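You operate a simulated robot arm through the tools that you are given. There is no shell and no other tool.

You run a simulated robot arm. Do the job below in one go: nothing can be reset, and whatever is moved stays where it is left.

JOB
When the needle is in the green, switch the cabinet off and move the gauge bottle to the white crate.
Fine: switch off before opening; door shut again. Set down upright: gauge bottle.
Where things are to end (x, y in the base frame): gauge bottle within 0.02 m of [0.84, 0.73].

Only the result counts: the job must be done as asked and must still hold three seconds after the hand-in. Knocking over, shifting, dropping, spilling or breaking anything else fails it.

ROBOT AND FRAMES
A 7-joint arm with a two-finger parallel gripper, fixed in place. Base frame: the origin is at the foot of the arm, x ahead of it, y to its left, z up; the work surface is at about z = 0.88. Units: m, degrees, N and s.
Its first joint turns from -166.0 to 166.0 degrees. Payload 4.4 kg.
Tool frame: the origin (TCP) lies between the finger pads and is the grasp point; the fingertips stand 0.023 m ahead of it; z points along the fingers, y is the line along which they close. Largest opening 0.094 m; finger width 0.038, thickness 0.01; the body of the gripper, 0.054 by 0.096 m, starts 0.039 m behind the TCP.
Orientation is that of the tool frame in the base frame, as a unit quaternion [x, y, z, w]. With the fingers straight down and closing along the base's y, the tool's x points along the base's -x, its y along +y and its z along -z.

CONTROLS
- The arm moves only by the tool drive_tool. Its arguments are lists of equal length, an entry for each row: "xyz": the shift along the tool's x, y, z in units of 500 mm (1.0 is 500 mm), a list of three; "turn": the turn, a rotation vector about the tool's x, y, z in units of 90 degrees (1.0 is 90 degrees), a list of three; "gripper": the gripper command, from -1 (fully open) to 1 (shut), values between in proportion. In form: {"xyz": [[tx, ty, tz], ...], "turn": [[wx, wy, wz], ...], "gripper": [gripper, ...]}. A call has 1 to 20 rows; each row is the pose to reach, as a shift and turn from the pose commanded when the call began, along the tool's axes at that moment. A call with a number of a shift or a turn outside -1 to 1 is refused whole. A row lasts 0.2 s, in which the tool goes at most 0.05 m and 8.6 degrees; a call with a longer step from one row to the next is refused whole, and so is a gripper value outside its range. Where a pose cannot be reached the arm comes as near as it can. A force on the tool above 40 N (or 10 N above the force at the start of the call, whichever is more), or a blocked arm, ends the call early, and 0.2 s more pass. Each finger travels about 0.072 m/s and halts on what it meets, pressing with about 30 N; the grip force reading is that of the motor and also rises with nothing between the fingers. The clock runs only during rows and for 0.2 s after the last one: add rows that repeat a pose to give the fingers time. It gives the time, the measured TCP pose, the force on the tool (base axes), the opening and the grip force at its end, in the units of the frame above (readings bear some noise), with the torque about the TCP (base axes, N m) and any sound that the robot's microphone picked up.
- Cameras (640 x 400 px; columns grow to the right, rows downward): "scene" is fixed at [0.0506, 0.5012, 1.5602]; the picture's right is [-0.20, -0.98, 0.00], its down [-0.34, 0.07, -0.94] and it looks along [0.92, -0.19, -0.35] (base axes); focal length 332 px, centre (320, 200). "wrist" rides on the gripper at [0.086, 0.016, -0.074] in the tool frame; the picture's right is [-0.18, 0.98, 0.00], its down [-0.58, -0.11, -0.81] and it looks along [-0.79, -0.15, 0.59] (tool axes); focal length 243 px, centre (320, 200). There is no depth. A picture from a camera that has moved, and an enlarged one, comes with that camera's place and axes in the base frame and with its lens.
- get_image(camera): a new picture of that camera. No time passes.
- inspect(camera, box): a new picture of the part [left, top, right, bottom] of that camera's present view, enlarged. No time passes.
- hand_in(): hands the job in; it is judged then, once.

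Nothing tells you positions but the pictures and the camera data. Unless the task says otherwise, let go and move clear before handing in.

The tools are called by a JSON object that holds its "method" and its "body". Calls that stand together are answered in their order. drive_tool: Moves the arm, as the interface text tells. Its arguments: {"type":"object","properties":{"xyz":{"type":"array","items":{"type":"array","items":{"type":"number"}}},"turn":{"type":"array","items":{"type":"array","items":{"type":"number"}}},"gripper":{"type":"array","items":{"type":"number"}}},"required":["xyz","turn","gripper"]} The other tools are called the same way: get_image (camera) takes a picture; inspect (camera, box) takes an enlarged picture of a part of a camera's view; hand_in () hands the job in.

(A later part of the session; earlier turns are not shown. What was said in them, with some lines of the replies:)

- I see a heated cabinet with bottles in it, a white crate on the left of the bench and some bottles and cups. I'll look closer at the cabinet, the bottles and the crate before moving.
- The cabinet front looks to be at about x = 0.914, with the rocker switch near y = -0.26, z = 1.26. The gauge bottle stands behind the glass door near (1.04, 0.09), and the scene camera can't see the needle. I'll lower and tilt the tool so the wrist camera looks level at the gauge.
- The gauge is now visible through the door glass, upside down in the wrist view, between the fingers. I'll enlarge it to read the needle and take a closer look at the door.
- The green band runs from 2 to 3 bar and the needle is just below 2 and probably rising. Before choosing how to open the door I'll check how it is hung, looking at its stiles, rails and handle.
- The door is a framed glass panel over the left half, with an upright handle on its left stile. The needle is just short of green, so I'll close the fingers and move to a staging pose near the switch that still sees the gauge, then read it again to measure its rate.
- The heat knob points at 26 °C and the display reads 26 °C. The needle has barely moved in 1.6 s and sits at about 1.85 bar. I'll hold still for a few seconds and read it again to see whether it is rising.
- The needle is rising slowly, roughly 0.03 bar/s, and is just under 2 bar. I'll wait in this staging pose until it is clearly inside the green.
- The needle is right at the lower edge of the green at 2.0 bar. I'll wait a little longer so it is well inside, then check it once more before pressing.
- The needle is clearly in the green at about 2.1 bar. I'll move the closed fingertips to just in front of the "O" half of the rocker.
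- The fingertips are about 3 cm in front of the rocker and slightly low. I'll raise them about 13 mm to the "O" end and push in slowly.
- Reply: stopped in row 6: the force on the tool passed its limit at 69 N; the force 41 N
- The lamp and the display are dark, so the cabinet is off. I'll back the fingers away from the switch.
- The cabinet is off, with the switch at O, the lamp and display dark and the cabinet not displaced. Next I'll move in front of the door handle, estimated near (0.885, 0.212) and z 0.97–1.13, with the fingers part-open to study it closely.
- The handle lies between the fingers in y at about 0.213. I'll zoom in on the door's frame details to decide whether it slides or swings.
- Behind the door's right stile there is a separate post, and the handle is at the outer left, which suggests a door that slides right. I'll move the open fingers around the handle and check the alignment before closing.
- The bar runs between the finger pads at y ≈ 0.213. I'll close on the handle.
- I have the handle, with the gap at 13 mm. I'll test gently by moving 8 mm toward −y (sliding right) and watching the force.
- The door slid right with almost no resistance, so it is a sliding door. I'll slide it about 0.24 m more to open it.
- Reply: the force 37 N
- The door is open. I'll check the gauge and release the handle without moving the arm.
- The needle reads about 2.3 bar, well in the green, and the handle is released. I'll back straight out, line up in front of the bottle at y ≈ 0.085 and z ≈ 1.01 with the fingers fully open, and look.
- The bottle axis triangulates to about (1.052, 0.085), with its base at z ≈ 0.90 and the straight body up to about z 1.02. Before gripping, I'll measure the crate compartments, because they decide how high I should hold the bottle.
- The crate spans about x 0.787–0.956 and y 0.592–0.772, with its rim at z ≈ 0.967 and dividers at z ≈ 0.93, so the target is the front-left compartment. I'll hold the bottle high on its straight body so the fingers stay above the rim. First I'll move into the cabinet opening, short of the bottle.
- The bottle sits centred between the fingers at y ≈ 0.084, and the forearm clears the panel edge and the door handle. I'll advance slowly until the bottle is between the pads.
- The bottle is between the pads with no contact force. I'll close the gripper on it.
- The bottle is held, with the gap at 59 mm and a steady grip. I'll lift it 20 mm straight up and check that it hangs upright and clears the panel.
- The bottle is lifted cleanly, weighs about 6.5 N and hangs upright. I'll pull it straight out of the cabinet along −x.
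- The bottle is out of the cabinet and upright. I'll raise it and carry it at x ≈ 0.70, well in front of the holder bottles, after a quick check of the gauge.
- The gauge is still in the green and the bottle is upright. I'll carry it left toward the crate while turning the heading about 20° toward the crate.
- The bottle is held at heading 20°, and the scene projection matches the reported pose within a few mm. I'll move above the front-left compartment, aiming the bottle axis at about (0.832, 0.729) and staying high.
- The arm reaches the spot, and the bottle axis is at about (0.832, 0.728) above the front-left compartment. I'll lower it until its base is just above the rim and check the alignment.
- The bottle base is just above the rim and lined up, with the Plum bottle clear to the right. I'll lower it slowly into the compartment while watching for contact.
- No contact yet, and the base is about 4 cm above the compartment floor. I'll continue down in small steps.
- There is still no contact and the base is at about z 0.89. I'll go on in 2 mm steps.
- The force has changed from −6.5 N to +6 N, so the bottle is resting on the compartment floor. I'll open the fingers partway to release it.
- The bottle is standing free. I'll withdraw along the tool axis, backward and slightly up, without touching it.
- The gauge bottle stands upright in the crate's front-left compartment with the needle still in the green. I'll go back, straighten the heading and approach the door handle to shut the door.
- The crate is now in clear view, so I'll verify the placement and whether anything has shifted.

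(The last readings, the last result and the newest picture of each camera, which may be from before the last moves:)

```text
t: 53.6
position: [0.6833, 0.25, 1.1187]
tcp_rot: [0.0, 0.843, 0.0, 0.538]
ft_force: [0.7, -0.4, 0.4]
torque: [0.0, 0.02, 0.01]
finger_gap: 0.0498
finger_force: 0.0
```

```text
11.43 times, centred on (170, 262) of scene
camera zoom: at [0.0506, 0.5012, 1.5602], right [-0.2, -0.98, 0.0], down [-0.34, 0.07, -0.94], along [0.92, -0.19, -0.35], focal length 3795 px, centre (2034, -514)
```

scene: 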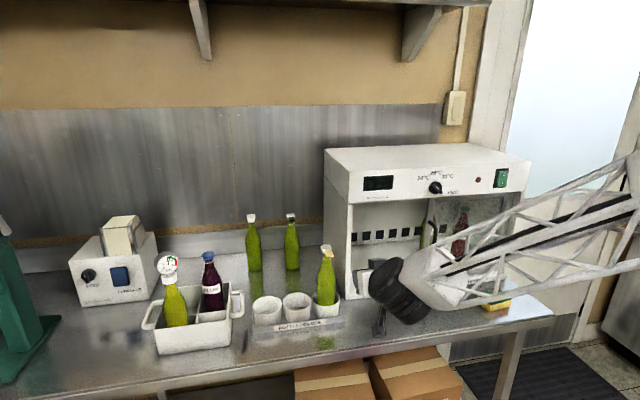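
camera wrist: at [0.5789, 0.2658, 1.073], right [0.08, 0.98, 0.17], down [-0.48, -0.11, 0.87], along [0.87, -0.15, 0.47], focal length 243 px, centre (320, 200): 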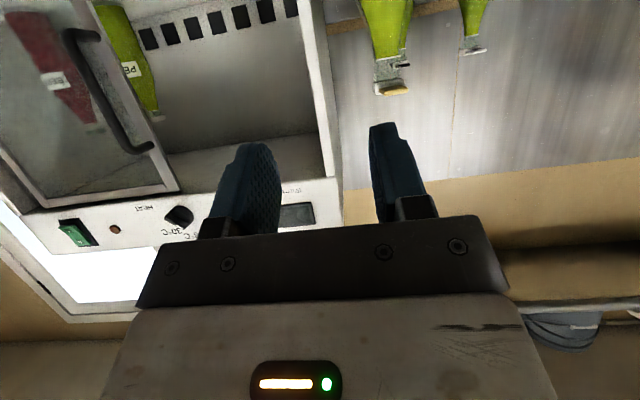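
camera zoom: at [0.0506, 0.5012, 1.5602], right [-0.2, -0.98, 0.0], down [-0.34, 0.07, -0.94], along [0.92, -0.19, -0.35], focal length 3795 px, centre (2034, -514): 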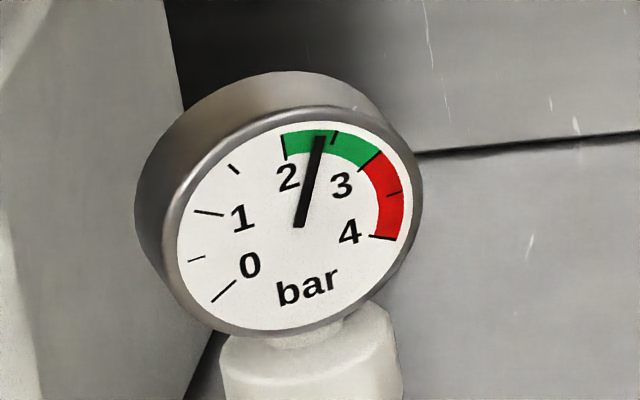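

{"method": "inspect", "body": {"camera": "scene", "box": [180, 295, 250, 340]}}

{"method": "inspect", "body": {"camera": "scene", "box": [185, 285, 235, 330]}}

{"method": "inspect", "body": {"camera": "scene", "box": [180, 270, 240, 340]}}

```text
8.89 times, centred on (215, 318) of scene
camera zoom: at [0.0506, 0.5012, 1.5602], right [-0.2, -0.98, 0.0], down [-0.34, 0.07, -0.94], along [0.92, -0.19, -0.35], focal length 2952 px, centre (1253, -844)
```

zoom: 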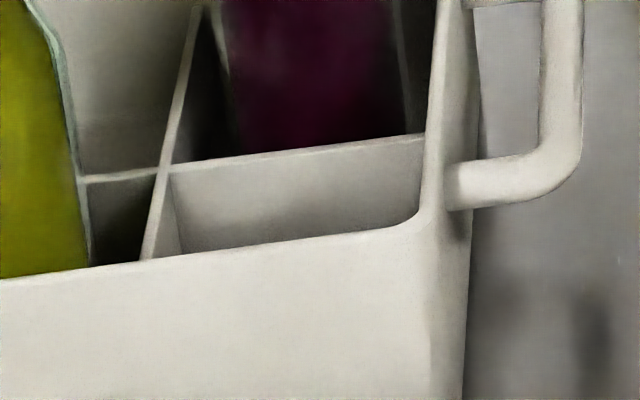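

```text
8.89 times, centred on (210, 308) of scene
camera zoom: at [0.0506, 0.5012, 1.5602], right [-0.2, -0.98, 0.0], down [-0.34, 0.07, -0.94], along [0.92, -0.19, -0.35], focal length 2952 px, centre (1298, -756)
```

zoom: 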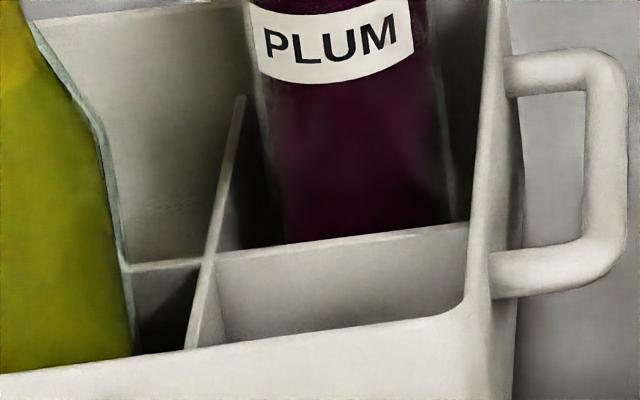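

```text
5.71 times, centred on (210, 305) of scene
camera zoom: at [0.0506, 0.5012, 1.5602], right [-0.2, -0.98, 0.0], down [-0.34, 0.07, -0.94], along [0.92, -0.19, -0.35], focal length 1897 px, centre (949, -400)
```

zoom: 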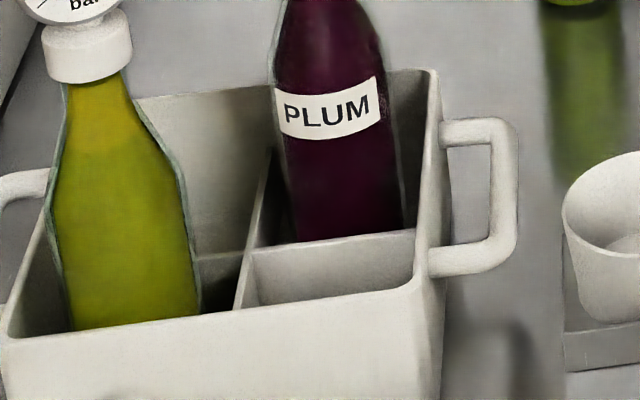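

The crate hasn't moved, and the bottle stands upright at about (0.83, 0.73), within tolerance. I'll now line up in front of the open door's handle, which is at y ≈ −0.036.

{"method": "drive_tool", "body": {"xyz": [[0.0053, -0.0715, 0.0265], [0.0106, -0.143, 0.053], [0.0159, -0.2145, 0.0794], [0.0212, -0.286, 0.1059], [0.0265, -0.3575, 0.1324], [0.0318, -0.429, 0.1589], [0.0371, -0.5005, 0.1853], [0.0424, -0.572, 0.2118]], "turn": [[0, 0.007, 0], [0, 0.014, 0], [0, 0.021, 0], [0, 0.028, 0], [0, 0.035, 0], [0, 0.042, 0], [0, 0.049, 0], [0, 0.0556, 0]], "gripper": [-0.06, -0.06, -0.06, -0.06, -0.06, -0.06, -0.06, -0.06]}}

{"method": "get_image", "body": {"camera": "wrist"}}

{"method": "get_image", "body": {"camera": "scene"}}

```text
t: 55.4
position: [0.7672, -0.0351, 1.0549]
tcp_rot: [0.001, 0.866, 0.0, 0.5]
ft_force: [-0.3, -0.3, 0.3]
torque: [-0.02, 0.02, 0.01]
finger_gap: 0.05
finger_force: 0.0
```

```text
taken
camera wrist: at [0.66, -0.0193, 1.0167], right [0.09, 0.98, 0.16], down [-0.41, -0.11, 0.91], along [0.91, -0.15, 0.39], focal length 243 px, centre (320, 200)
```

wrist: 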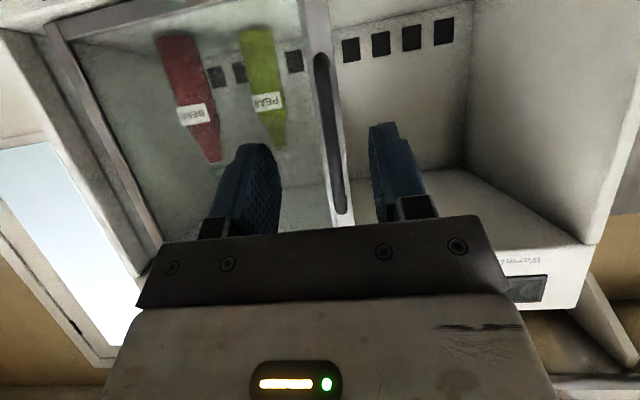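

```text
taken
```

scene: 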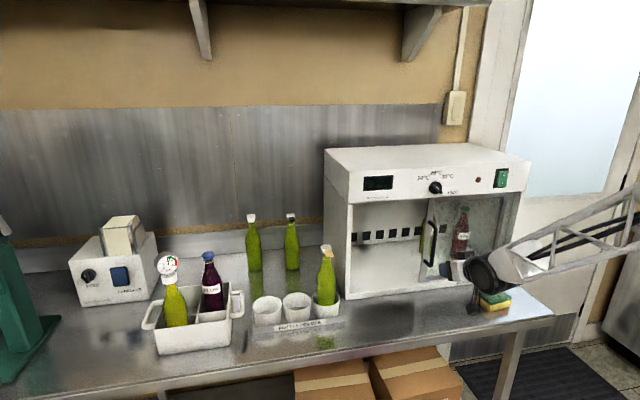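

The handle is centred between the fingers as before. I'll advance onto it and close the grip.

{"method": "drive_tool", "body": {"xyz": [[-0.022, 0, 0.0381], [-0.044, 0, 0.0762], [-0.066, 0, 0.1143], [-0.088, 0, 0.1524], [-0.11, 0, 0.1905], [-0.11, 0, 0.1905], [-0.11, 0, 0.1905], [-0.11, 0, 0.1905], [-0.11, 0, 0.1905]], "turn": [[0, 0, 0], [0, 0, 0], [0, 0, 0], [0, 0, 0], [0, 0, 0], [0, 0, 0], [0, 0, 0], [0, 0, 0], [0, 0, 0]], "gripper": [-0.06, -0.06, -0.06, -0.06, -0.06, 1, 1, 1, 1]}}

{"method": "get_image", "body": {"camera": "wrist"}}

```text
t: 57.4
position: [0.8783, -0.0346, 1.0548]
tcp_rot: [0.0, 0.866, 0.001, 0.5]
ft_force: [10.3, 2.1, -1.7]
torque: [-0.21, 1.2, 0.04]
finger_gap: 0.0127
finger_force: 45.2
```

```text
taken
camera wrist: at [0.77, -0.0189, 1.0168], right [0.09, 0.98, 0.16], down [-0.41, -0.11, 0.91], along [0.91, -0.15, 0.39], focal length 243 px, centre (320, 200)
```

wrist: 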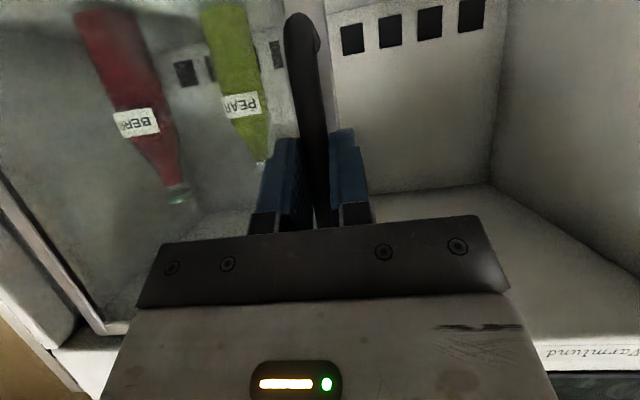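

The handle is gripped. I'll slide the door back toward +y, slowing down near the closed position.

{"method": "drive_tool", "body": {"xyz": [[0, 0.02, 0], [0, 0.06, 0], [0, 0.11, 0], [0, 0.16, 0], [0, 0.21, 0], [0, 0.26, 0], [0, 0.31, 0], [0, 0.36, 0], [0, 0.4, 0], [0, 0.435, 0], [0, 0.455, 0], [0, 0.47, 0], [0, 0.478, 0]], "turn": [[0, 0, 0], [0, 0, 0], [0, 0, 0], [0, 0, 0], [0, 0, 0], [0, 0, 0], [0, 0, 0], [0, 0, 0], [0, 0, 0], [0, 0, 0], [0, 0, 0], [0, 0, 0], [0, 0, 0]], "gripper": [1, 1, 1, 1, 1, 1, 1, 1, 1, 1, 1, 1, 1]}}

{"method": "get_image", "body": {"camera": "wrist"}}

{"method": "get_image", "body": {"camera": "scene"}}

```text
t: 60.2
position: [0.8778, 0.2049, 1.0545]
tcp_rot: [-0.001, 0.867, 0.001, 0.499]
ft_force: [-10.5, -0.6, -0.4]
torque: [-0.25, 1.13, 0.02]
finger_gap: 0.0129
finger_force: 44.8
```

```text
taken
camera wrist: at [0.7692, 0.22, 1.0168], right [0.09, 0.98, 0.16], down [-0.41, -0.11, 0.91], along [0.91, -0.15, 0.39], focal length 243 px, centre (320, 200)
```

wrist: 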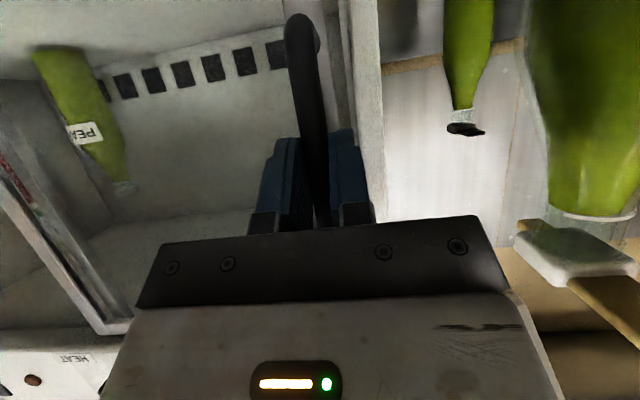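

```text
taken
```

scene: 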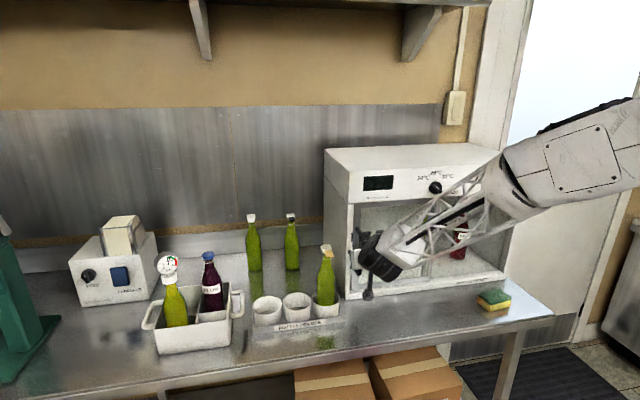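

About 7–8 mm remains to the closed stop. I'll push the rest in small steps until the stop is felt.

{"method": "drive_tool", "body": {"xyz": [[0, 0.004, 0], [0, 0.008, 0], [0, 0.012, 0], [0, 0.0145, 0], [0, 0.0145, 0]], "turn": [[0, 0, 0], [0, 0, 0], [0, 0, 0], [0, 0, 0], [0, 0, 0]], "gripper": [1, 1, 1, 1, 1]}}

{"method": "get_image", "body": {"camera": "wrist"}}

```text
t: 61.4
position: [0.8783, 0.2102, 1.0537]
tcp_rot: [0.0, 0.866, 0.001, 0.5]
ft_force: [-36.4, 3.2, -6.6]
torque: [-0.13, 0.15, 0.05]
finger_gap: 0.013
finger_force: 45.0
```

```text
taken
camera wrist: at [0.77, 0.2268, 1.0169], right [0.09, 0.98, 0.16], down [-0.41, -0.11, 0.91], along [0.91, -0.15, 0.39], focal length 243 px, centre (320, 200)
```

wrist: 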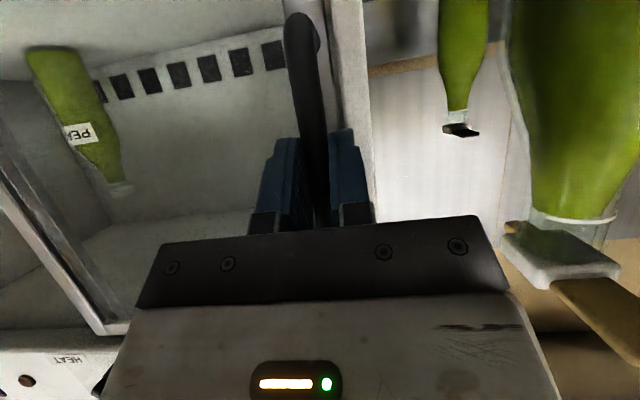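

The door is almost shut, but a sideways bind of 36 N has built up along x. I'll release to relax it, then grip again for the last few millimetres.

{"method": "drive_tool", "body": {"xyz": [[0, 0, 0], [0, 0, 0], [0, 0, 0]], "turn": [[0, 0, 0], [0, 0, 0], [0, 0, 0]], "gripper": [0.2, 0.2, 0.2]}}

{"method": "get_image", "body": {"camera": "wrist"}}

{"method": "inspect", "body": {"camera": "scene", "box": [320, 180, 400, 310]}}

```text
t: 62.2
position: [0.8785, 0.2102, 1.0546]
tcp_rot: [0.001, 0.866, -0.001, 0.5]
ft_force: [-0.7, 0.2, 0.1]
torque: [0.02, -0.02, -0.01]
finger_gap: 0.0378
finger_force: 0.0
```

```text
taken
camera wrist: at [0.7707, 0.2266, 1.0174], right [0.09, 0.98, 0.16], down [-0.41, -0.11, 0.91], along [0.91, -0.15, 0.39], focal length 243 px, centre (320, 200)
```

wrist: 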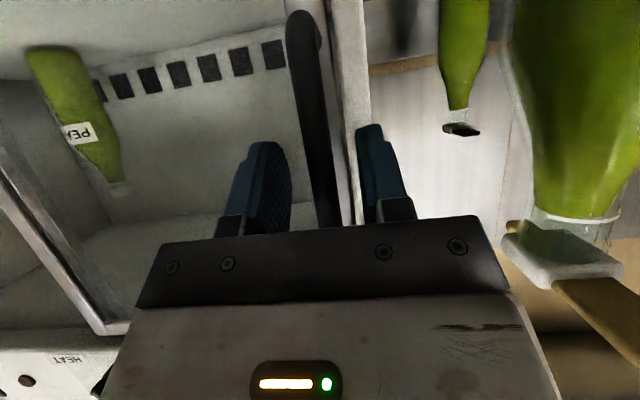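

```text
3.08 times, centred on (360, 245) of scene
camera zoom: at [0.0506, 0.5012, 1.5602], right [-0.2, -0.98, 0.0], down [-0.34, 0.07, -0.94], along [0.92, -0.19, -0.35], focal length 1022 px, centre (197, 62)
```

zoom: 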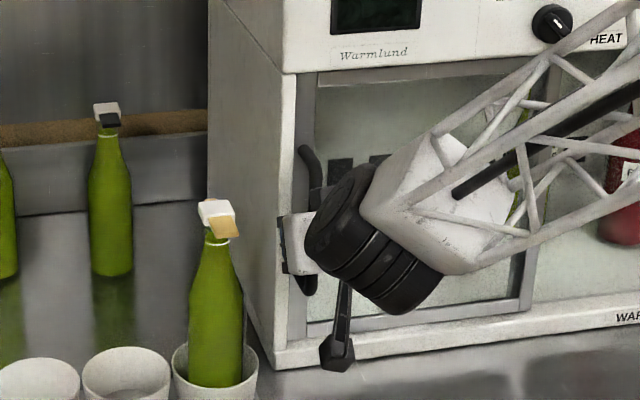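

{"method": "inspect", "body": {"camera": "wrist", "box": [270, 0, 390, 130]}}

{"method": "inspect", "body": {"camera": "scene", "box": [335, 190, 375, 230]}}

```text
3.08 times, centred on (330, 65) of wrist
camera zoom: at [0.7707, 0.2266, 1.0174], right [0.09, 0.98, 0.16], down [-0.41, -0.11, 0.91], along [0.91, -0.15, 0.39], focal length 746 px, centre (289, 615)
```

zoom: 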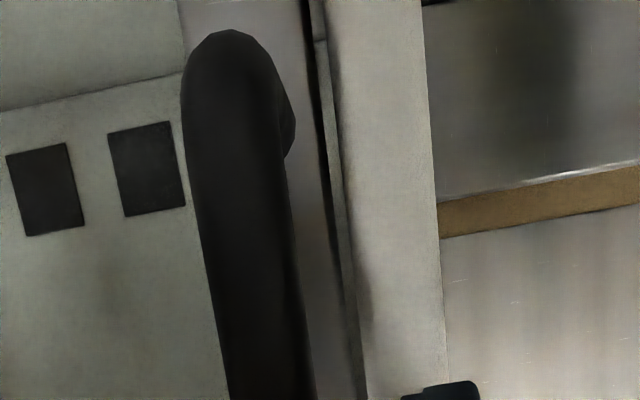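

```text
10.00 times, centred on (355, 210) of scene
camera zoom: at [0.0506, 0.5012, 1.5602], right [-0.2, -0.98, 0.0], down [-0.34, 0.07, -0.94], along [0.92, -0.19, -0.35], focal length 3320 px, centre (-30, 100)
```

zoom: 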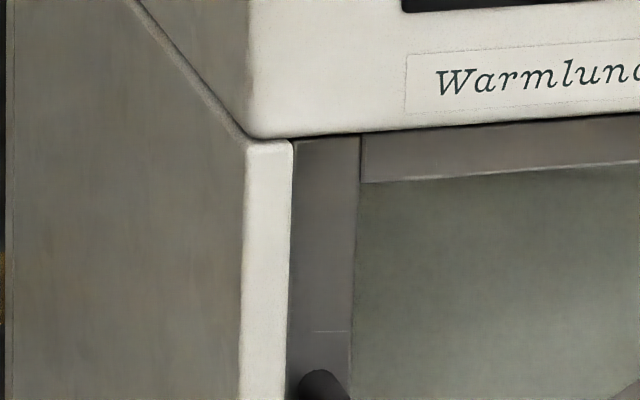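

The door shows only a hairline gap at most. I'll grip again and press gently toward +y to make sure it is seated.

{"method": "drive_tool", "body": {"xyz": [[0, 0, 0], [0, 0, 0], [0, 0, 0], [0, 0.003, 0], [0, 0.006, 0], [0, 0.008, 0]], "turn": [[0, 0, 0], [0, 0, 0], [0, 0, 0], [0, 0, 0], [0, 0, 0], [0, 0, 0]], "gripper": [1, 1, 1, 1, 1, 1]}}

{"method": "get_image", "body": {"camera": "wrist"}}

```text
t: 63.5
position: [0.879, 0.2123, 1.055]
tcp_rot: [0.002, 0.866, 0.0, 0.499]
ft_force: [-11.8, -12.7, 4.6]
torque: [-0.52, -0.17, -0.15]
finger_gap: 0.0128
finger_force: 45.0
stopped in row 6: the force on the tool passed its limit at 42 N (the readings are from after the stop); the commanded pose is now the measured one
```

```text
taken
camera wrist: at [0.7707, 0.2284, 1.0172], right [0.09, 0.98, 0.16], down [-0.41, -0.11, 0.91], along [0.91, -0.15, 0.39], focal length 243 px, centre (320, 200)
```

wrist: 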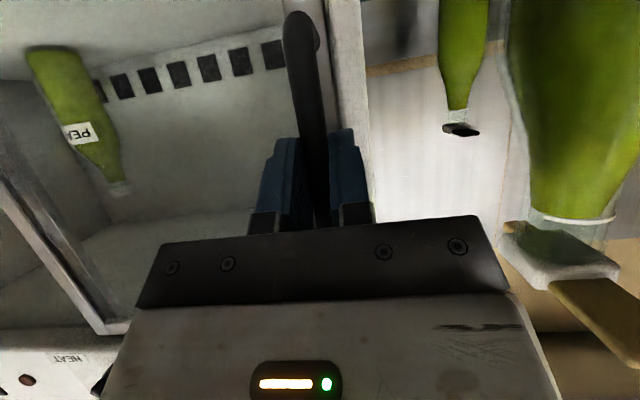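

The stop is felt at y = 0.2123, matching the original closed position, so the door is shut. I'll release the handle and back straight away.

{"method": "drive_tool", "body": {"xyz": [[0, 0, 0], [0, 0, 0], [0, 0, 0], [0.02, 0, -0.0347], [0.06, 0, -0.104], [0.1, 0, -0.1733], [0.14, 0, -0.2425], [0.17, 0, -0.2945]], "turn": [[0, 0, 0], [0, 0, 0], [0, 0, 0], [0, 0, 0], [0, 0, 0], [0, 0, 0], [0, 0, 0], [0, 0, 0]], "gripper": [-0.06, -0.06, -0.06, -0.06, -0.06, -0.06, -0.06, -0.06]}}

{"method": "get_image", "body": {"camera": "wrist"}}

{"method": "get_image", "body": {"camera": "scene"}}

```text
t: 65.3
position: [0.7078, 0.2139, 1.0562]
tcp_rot: [0.001, 0.866, 0.0, 0.501]
ft_force: [0.3, -0.4, -0.6]
torque: [0.02, -0.01, -0.04]
finger_gap: 0.0501
finger_force: 0.1
```

```text
taken
camera wrist: at [0.6004, 0.2299, 1.0177], right [0.09, 0.98, 0.16], down [-0.41, -0.11, 0.91], along [0.91, -0.15, 0.39], focal length 243 px, centre (320, 200)
```

wrist: 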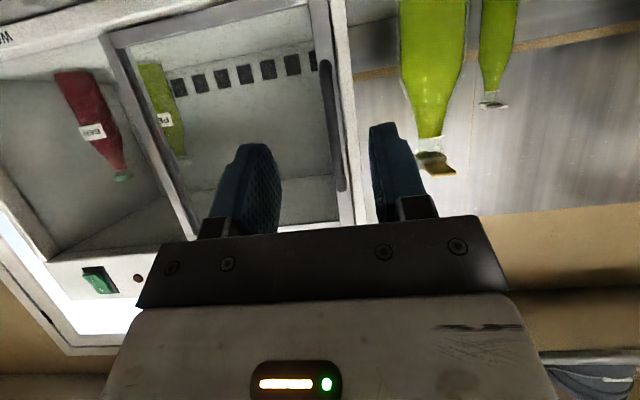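

```text
taken
```

scene: 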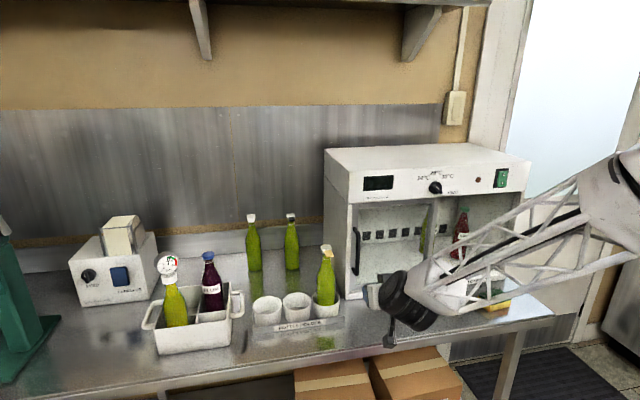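

The door looks shut and the arm is free of it. I'll retreat up and away, then do a last check of everything.

{"method": "drive_tool", "body": {"xyz": [[-0.0446, -0.0476, -0.0534], [-0.0892, -0.0951, -0.1069], [-0.1337, -0.1427, -0.1603], [-0.1783, -0.1902, -0.2138], [-0.2229, -0.2378, -0.2672], [-0.2675, -0.2853, -0.3207], [-0.312, -0.3329, -0.3741], [-0.3566, -0.3804, -0.4276], [-0.4012, -0.428, -0.481]], "turn": [[0, 0, 0], [0, 0, 0], [0, 0, 0], [0, 0, 0], [0, 0, 0], [0, 0, 0], [0, 0, 0], [0, 0, 0], [0, 0, 0]], "gripper": [-0.06, -0.06, -0.06, -0.06, -0.06, -0.06, -0.06, -0.06, -0.06]}}

{"method": "get_image", "body": {"camera": "scene"}}

{"method": "inspect", "body": {"camera": "scene", "box": [320, 140, 540, 310]}}

{"method": "inspect", "body": {"camera": "scene", "box": [335, 190, 375, 230]}}

{"method": "inspect", "body": {"camera": "scene", "box": [130, 200, 350, 360]}}

```text
t: 67.3
position: [0.6195, 0.0109, 1.3491]
tcp_rot: [0.01, 0.828, -0.008, 0.561]
ft_force: [0.0, 0.1, -0.1]
torque: [-0.01, 0.03, 0.01]
finger_gap: 0.0499
finger_force: 0.1
out of reach, approached as far as the arm can: row 9
```

```text
taken
```

scene: 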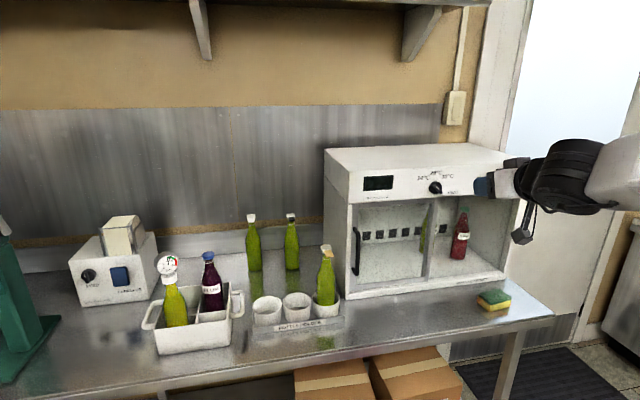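

```text
2.35 times, centred on (430, 225) of scene
camera zoom: at [0.0506, 0.5012, 1.5602], right [-0.2, -0.98, 0.0], down [-0.34, 0.07, -0.94], along [0.92, -0.19, -0.35], focal length 781 px, centre (61, 141)
```

zoom: 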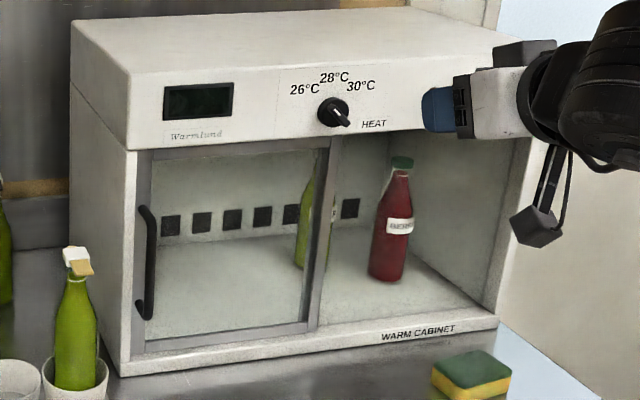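

```text
10.00 times, centred on (355, 210) of scene
camera zoom: at [0.0506, 0.5012, 1.5602], right [-0.2, -0.98, 0.0], down [-0.34, 0.07, -0.94], along [0.92, -0.19, -0.35], focal length 3320 px, centre (-30, 100)
```

zoom: 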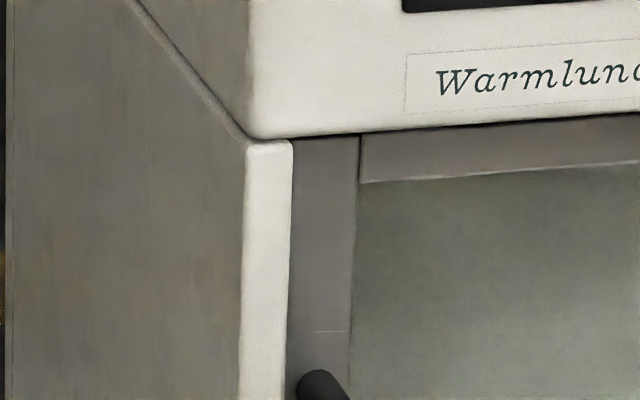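

```text
2.50 times, centred on (240, 280) of scene
camera zoom: at [0.0506, 0.5012, 1.5602], right [-0.2, -0.98, 0.0], down [-0.34, 0.07, -0.94], along [0.92, -0.19, -0.35], focal length 830 px, centre (520, 0)
```

zoom: 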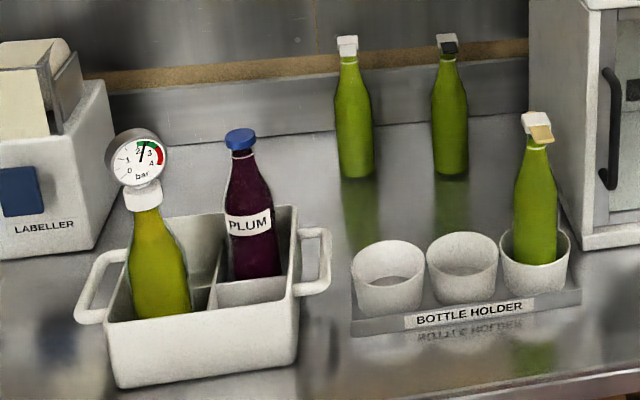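

The cabinet is off with its display dark, and the door is back in its original closed position. The gauge bottle stands upright in the crate's front-left compartment at about (0.83, 0.73) with the needle in the green, and nothing else has moved. The gripper is empty and clear of everything, so I'm handing in.

{"method": "hand_in", "body": {}}

```text
The job is handed in.
```

The job is handed in. I switched the cabinet off with the needle in the green, moved the gauge bottle to the white crate and shut the door again.

- **Switch-off:** I pressed the switch to O with the needle at about 2.2 bar (the green band is 2–3 bar). The lamp and display went dark, and I opened the door only after that. The needle last read about 2.3 bar, still in the green.
- **Bottle:** It stands upright in the crate's front-left compartment, at about (0.83, 0.73). That is roughly 0.01 m from the target; I judged it from the pictures and arm readings, so allow a few millimetres either way.
- **Door:** It slid back until it met its stop, at the same handle position as before I opened it.
- **Everything else:** In the last pictures the cabinet, crate and other bottles were where they started. The gripper was open, empty and clear.
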